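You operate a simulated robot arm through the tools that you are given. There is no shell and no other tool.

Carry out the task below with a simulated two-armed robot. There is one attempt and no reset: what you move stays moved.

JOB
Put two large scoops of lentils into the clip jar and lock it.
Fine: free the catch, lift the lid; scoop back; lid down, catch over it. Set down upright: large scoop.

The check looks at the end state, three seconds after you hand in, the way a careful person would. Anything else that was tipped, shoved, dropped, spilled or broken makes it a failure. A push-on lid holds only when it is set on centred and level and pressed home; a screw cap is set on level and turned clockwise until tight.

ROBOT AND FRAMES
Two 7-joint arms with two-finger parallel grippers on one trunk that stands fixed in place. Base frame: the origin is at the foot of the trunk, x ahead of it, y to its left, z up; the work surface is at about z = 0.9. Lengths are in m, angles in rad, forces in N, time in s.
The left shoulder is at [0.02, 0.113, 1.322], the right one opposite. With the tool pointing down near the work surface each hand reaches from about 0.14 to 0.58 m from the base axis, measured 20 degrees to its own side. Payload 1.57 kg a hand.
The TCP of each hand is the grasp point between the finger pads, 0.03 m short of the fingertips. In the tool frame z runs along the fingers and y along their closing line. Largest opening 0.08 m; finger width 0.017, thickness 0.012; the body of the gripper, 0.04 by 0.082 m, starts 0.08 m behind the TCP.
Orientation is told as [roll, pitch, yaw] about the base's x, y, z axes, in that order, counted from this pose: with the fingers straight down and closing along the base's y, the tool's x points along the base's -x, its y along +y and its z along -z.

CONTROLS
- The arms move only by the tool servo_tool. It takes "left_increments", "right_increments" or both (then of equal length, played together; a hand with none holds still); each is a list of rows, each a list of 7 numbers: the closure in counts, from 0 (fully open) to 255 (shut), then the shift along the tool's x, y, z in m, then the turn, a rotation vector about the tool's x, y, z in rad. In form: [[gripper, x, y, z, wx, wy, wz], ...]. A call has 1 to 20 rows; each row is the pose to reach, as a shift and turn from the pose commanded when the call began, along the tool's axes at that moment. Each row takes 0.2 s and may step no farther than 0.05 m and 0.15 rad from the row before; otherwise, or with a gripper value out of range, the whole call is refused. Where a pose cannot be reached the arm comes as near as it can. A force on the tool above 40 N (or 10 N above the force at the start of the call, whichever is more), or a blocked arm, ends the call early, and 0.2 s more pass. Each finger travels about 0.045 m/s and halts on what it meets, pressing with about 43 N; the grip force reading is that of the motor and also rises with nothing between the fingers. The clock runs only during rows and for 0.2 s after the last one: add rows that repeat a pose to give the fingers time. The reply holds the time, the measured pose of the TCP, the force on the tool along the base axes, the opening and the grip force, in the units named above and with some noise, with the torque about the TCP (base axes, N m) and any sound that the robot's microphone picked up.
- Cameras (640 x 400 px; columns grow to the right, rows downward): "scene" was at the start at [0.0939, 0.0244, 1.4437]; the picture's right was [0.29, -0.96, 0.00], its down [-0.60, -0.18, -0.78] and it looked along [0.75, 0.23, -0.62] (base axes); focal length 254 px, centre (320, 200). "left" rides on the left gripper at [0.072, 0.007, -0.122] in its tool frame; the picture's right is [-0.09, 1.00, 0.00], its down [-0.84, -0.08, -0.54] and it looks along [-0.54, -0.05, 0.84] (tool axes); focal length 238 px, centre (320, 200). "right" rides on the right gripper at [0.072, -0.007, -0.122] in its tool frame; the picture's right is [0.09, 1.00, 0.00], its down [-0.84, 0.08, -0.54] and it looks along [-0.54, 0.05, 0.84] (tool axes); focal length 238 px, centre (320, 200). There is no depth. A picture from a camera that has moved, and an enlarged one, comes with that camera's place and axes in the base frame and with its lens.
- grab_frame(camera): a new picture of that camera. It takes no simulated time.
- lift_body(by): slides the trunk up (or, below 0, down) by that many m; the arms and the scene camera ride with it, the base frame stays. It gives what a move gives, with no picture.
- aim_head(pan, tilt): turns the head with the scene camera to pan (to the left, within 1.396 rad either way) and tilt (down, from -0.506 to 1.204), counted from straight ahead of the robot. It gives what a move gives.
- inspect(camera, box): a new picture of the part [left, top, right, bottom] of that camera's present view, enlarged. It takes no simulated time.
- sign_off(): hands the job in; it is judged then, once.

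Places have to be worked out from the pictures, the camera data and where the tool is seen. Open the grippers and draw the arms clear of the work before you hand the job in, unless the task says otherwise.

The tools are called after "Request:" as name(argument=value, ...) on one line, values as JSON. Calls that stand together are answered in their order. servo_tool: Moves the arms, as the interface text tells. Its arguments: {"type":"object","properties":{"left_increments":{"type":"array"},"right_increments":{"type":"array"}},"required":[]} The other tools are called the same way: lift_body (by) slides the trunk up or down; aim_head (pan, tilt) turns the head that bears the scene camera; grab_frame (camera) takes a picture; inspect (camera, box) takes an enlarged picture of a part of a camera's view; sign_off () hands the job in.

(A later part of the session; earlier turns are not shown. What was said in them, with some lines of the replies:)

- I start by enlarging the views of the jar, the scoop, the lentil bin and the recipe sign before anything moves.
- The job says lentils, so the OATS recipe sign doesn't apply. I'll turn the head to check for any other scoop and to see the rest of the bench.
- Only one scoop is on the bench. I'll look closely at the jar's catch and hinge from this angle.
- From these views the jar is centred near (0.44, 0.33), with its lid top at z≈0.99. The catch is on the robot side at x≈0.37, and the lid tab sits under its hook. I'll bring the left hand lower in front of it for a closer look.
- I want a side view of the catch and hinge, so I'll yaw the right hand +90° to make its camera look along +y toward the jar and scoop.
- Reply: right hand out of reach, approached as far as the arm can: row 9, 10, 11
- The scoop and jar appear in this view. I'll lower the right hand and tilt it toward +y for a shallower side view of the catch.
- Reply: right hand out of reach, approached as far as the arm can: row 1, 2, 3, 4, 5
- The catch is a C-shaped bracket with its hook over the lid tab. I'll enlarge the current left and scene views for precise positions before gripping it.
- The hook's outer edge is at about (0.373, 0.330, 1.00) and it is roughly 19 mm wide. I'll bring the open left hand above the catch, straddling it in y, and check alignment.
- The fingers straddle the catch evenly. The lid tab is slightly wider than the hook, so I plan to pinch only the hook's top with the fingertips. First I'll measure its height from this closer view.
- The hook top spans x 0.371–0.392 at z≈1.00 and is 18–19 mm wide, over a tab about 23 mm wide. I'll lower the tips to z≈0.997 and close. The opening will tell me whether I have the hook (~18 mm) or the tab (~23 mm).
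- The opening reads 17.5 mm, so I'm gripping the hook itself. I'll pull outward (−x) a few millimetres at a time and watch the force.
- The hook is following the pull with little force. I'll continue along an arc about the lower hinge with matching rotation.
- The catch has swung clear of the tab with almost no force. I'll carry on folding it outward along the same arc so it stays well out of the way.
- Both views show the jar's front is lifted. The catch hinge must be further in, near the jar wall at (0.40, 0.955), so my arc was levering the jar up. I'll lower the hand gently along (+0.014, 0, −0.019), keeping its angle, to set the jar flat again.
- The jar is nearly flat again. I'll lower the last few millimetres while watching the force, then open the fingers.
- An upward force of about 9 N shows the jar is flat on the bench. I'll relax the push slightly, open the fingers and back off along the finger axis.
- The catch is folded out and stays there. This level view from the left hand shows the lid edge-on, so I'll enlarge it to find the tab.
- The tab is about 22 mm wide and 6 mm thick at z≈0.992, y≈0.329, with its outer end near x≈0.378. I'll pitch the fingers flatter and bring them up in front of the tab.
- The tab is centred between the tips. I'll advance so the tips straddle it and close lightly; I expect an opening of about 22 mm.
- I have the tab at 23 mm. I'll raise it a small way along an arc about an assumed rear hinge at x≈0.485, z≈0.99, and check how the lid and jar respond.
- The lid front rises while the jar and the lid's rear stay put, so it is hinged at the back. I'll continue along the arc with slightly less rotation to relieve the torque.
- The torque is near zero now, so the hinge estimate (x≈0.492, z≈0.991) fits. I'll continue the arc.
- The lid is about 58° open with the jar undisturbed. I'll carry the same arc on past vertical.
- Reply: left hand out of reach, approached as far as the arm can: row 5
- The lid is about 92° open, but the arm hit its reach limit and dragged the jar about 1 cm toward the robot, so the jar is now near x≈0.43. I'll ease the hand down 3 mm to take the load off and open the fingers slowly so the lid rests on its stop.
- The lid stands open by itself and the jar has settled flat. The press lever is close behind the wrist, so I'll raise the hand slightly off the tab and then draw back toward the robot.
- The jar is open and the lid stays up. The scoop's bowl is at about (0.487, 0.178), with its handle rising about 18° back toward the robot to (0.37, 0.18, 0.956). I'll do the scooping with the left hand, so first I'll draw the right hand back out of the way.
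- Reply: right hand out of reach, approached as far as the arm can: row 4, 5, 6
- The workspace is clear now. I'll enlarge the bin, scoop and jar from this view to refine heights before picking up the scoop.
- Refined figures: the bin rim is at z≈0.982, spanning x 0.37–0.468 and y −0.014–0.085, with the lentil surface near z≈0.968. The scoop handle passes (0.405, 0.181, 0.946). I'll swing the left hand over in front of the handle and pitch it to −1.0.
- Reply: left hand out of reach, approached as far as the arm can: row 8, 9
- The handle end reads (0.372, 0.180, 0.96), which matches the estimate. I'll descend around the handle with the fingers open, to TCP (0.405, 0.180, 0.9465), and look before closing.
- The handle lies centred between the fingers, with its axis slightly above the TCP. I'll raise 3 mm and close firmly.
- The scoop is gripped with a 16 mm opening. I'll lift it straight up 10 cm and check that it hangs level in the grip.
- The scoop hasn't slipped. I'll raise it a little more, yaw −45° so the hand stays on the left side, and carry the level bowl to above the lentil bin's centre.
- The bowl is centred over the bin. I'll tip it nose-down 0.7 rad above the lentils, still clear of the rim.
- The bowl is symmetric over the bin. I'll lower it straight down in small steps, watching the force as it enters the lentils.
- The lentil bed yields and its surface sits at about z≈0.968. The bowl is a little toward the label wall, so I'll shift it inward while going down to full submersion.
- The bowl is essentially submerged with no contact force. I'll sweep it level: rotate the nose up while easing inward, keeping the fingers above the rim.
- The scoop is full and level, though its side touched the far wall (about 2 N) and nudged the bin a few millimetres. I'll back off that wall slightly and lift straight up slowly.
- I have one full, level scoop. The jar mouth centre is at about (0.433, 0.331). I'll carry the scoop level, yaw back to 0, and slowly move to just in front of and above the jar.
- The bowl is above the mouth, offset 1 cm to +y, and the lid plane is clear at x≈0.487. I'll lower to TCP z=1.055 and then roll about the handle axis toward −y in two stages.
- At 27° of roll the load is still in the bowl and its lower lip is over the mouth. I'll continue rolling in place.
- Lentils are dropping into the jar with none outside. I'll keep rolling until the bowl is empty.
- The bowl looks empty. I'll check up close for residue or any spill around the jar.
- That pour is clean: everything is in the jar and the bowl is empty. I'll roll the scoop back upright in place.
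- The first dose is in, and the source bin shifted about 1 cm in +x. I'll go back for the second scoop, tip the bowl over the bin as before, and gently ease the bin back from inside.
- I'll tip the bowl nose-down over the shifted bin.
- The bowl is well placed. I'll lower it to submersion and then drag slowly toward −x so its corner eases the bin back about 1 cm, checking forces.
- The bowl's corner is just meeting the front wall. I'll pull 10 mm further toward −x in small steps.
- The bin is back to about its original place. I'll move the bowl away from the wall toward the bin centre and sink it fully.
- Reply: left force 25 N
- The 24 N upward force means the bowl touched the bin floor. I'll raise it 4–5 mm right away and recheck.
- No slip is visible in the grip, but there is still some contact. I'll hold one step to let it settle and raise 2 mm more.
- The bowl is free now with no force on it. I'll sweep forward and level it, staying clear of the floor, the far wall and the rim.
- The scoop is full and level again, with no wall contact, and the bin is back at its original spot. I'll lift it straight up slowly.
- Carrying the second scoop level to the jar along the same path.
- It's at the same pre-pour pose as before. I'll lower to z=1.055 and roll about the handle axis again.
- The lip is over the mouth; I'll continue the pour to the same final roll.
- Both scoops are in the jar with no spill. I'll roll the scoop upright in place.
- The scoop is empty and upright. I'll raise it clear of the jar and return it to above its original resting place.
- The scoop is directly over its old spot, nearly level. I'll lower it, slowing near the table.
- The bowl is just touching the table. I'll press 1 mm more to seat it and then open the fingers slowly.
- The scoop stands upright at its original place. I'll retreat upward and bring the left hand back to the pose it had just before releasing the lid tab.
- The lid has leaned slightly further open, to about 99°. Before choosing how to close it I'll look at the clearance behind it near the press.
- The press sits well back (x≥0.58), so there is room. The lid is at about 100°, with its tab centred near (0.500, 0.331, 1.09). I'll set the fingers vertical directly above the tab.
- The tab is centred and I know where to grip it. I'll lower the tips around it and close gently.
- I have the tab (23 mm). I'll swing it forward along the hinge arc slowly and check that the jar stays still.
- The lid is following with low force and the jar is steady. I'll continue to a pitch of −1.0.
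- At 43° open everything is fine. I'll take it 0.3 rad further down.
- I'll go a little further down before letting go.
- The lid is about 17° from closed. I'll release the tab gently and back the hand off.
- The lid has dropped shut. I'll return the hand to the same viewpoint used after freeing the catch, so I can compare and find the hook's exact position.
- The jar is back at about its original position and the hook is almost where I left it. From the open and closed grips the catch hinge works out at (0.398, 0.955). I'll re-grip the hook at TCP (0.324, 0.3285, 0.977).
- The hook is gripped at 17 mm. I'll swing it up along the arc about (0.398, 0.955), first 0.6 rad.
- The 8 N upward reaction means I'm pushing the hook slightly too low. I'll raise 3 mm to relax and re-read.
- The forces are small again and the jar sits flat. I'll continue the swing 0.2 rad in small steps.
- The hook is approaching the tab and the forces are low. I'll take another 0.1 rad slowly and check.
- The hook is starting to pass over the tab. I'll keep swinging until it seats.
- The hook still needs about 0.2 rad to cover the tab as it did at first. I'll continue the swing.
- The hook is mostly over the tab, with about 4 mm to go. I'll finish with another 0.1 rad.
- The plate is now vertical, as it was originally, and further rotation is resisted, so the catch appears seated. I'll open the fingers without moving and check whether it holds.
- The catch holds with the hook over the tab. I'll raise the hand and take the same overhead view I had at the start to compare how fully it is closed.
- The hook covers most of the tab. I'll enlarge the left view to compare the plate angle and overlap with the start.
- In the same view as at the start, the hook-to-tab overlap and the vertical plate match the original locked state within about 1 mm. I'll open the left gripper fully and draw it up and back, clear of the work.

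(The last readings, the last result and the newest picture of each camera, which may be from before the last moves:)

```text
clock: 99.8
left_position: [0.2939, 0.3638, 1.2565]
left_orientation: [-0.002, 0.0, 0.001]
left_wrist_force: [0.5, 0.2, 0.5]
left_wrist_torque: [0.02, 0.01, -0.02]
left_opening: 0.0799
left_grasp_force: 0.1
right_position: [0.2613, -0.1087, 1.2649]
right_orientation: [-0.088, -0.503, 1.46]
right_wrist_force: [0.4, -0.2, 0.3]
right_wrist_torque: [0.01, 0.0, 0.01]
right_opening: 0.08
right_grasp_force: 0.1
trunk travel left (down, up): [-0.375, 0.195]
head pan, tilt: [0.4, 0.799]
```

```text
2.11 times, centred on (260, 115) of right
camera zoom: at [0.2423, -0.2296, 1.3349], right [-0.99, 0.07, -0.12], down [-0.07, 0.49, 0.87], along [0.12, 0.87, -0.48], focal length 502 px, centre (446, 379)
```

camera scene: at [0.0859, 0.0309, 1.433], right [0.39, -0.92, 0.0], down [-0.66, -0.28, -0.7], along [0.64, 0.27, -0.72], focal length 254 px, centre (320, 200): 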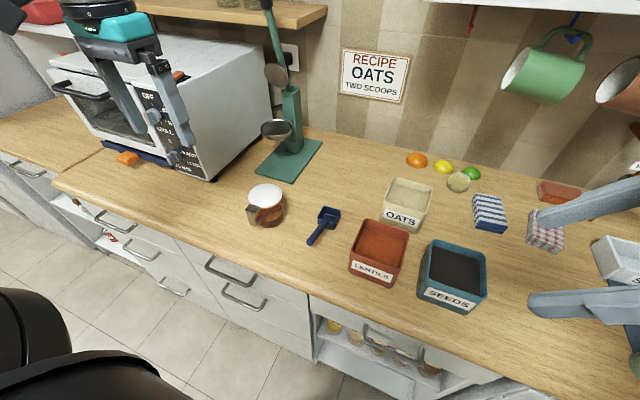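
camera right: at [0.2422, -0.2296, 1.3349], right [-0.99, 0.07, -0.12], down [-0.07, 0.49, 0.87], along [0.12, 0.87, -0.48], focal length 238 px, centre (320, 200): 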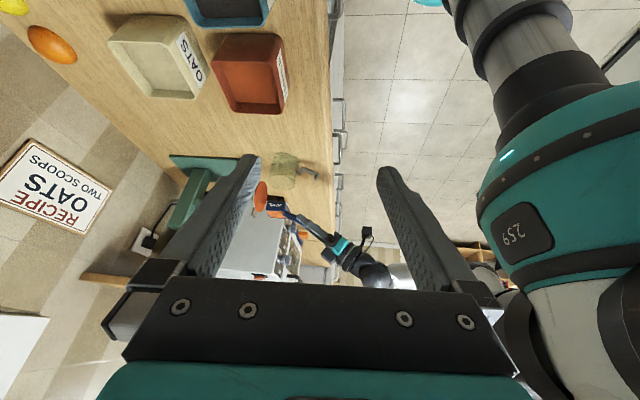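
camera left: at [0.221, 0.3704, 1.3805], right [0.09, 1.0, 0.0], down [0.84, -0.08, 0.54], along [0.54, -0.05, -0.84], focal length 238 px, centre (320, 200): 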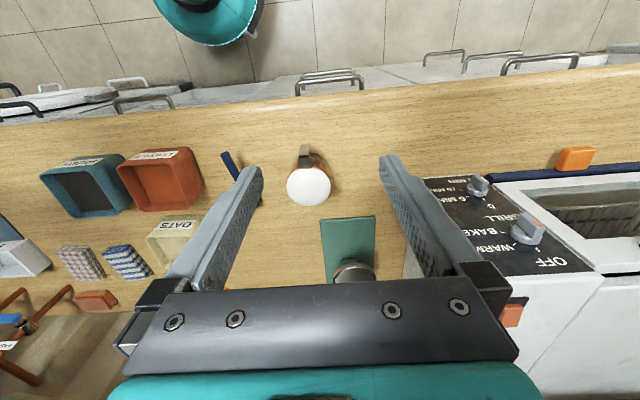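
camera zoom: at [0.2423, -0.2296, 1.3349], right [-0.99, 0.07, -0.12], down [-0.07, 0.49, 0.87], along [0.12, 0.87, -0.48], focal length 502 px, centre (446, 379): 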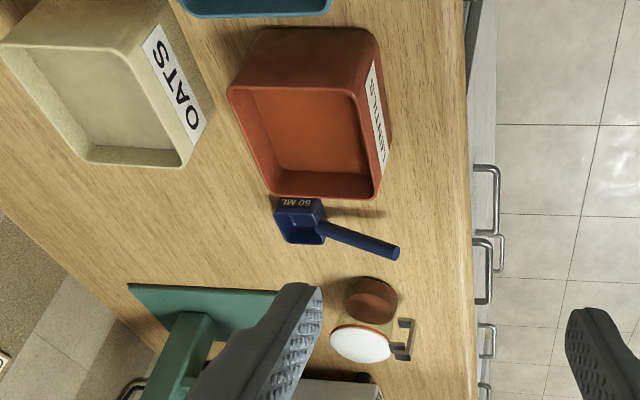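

Everything looks in place. One last comparison: the same left-camera close-up as at the start, plus the table around the jar, bin and scoop for spills.

Request:
inspect(camera="left", box=[275, 135, 345, 215])

Request:
inspect(camera="scene", box=[230, 170, 430, 295])

```text
5.00 times, centred on (310, 175) of left
camera zoom: at [0.221, 0.3704, 1.3805], right [0.09, 1.0, 0.0], down [0.84, -0.08, 0.54], along [0.54, -0.05, -0.84], focal length 1192 px, centre (370, 325)
```

zoom: 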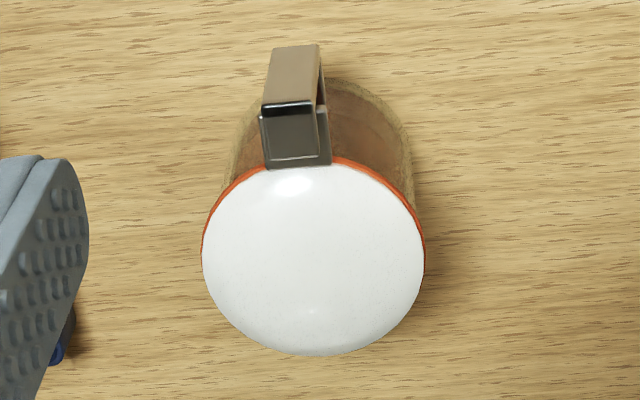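

```text
3.20 times, centred on (330, 232) of scene
camera zoom: at [0.0859, 0.0309, 1.433], right [0.39, -0.92, 0.0], down [-0.66, -0.28, -0.7], along [0.64, 0.27, -0.72], focal length 814 px, centre (288, 96)
```

zoom: 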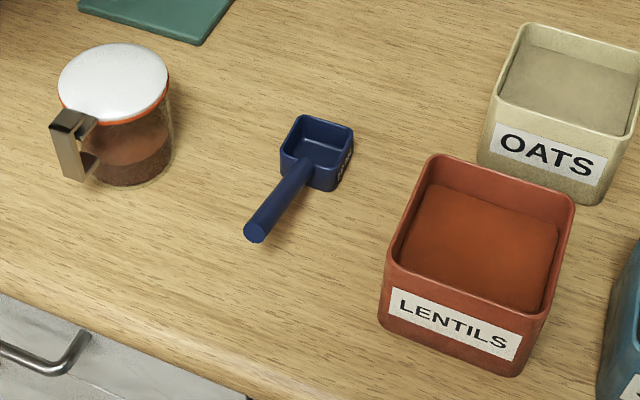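

The close-up matches the starting locked picture. The lid is down with the catch over its tab, two scoops of lentils are in the jar, and the scoop is upright at its original spot. There is no spill, and both hands are open and clear, so I'm handing in the job.

Request:
sign_off()

```text
The job is handed in.
```

The jar holds two level 50 ml scoops of lentils and is closed, with the catch back over the lid tab. I've handed the job in; no verdict has come back yet.

- **Lid and catch:** in the final close-up the hook covers the tab as it did at the start, within about 1 mm. I didn't test the lock by pulling on the lid.
- **Scoop:** it is standing upright where it was picked up. It was the only scoop on the bench.
- **Spills:** none visible around the jar, the lentil bin or the scoop.
- **Jar:** while I freed the catch, the front of the jar lifted briefly and I set it back down. It also slid about 1 cm while I opened the lid. It ended within a few millimetres of where it started.
- **Lentil bin:** I nudged it about 1 cm during the first scoop and eased it back to its original place during the second. The scoop also touched the bin floor once, at about 24 N.
- **Recipe sign:** the sign on the wall says oats; I used lentils, as the job said.

Both grippers are open and the arms are clear of the work.
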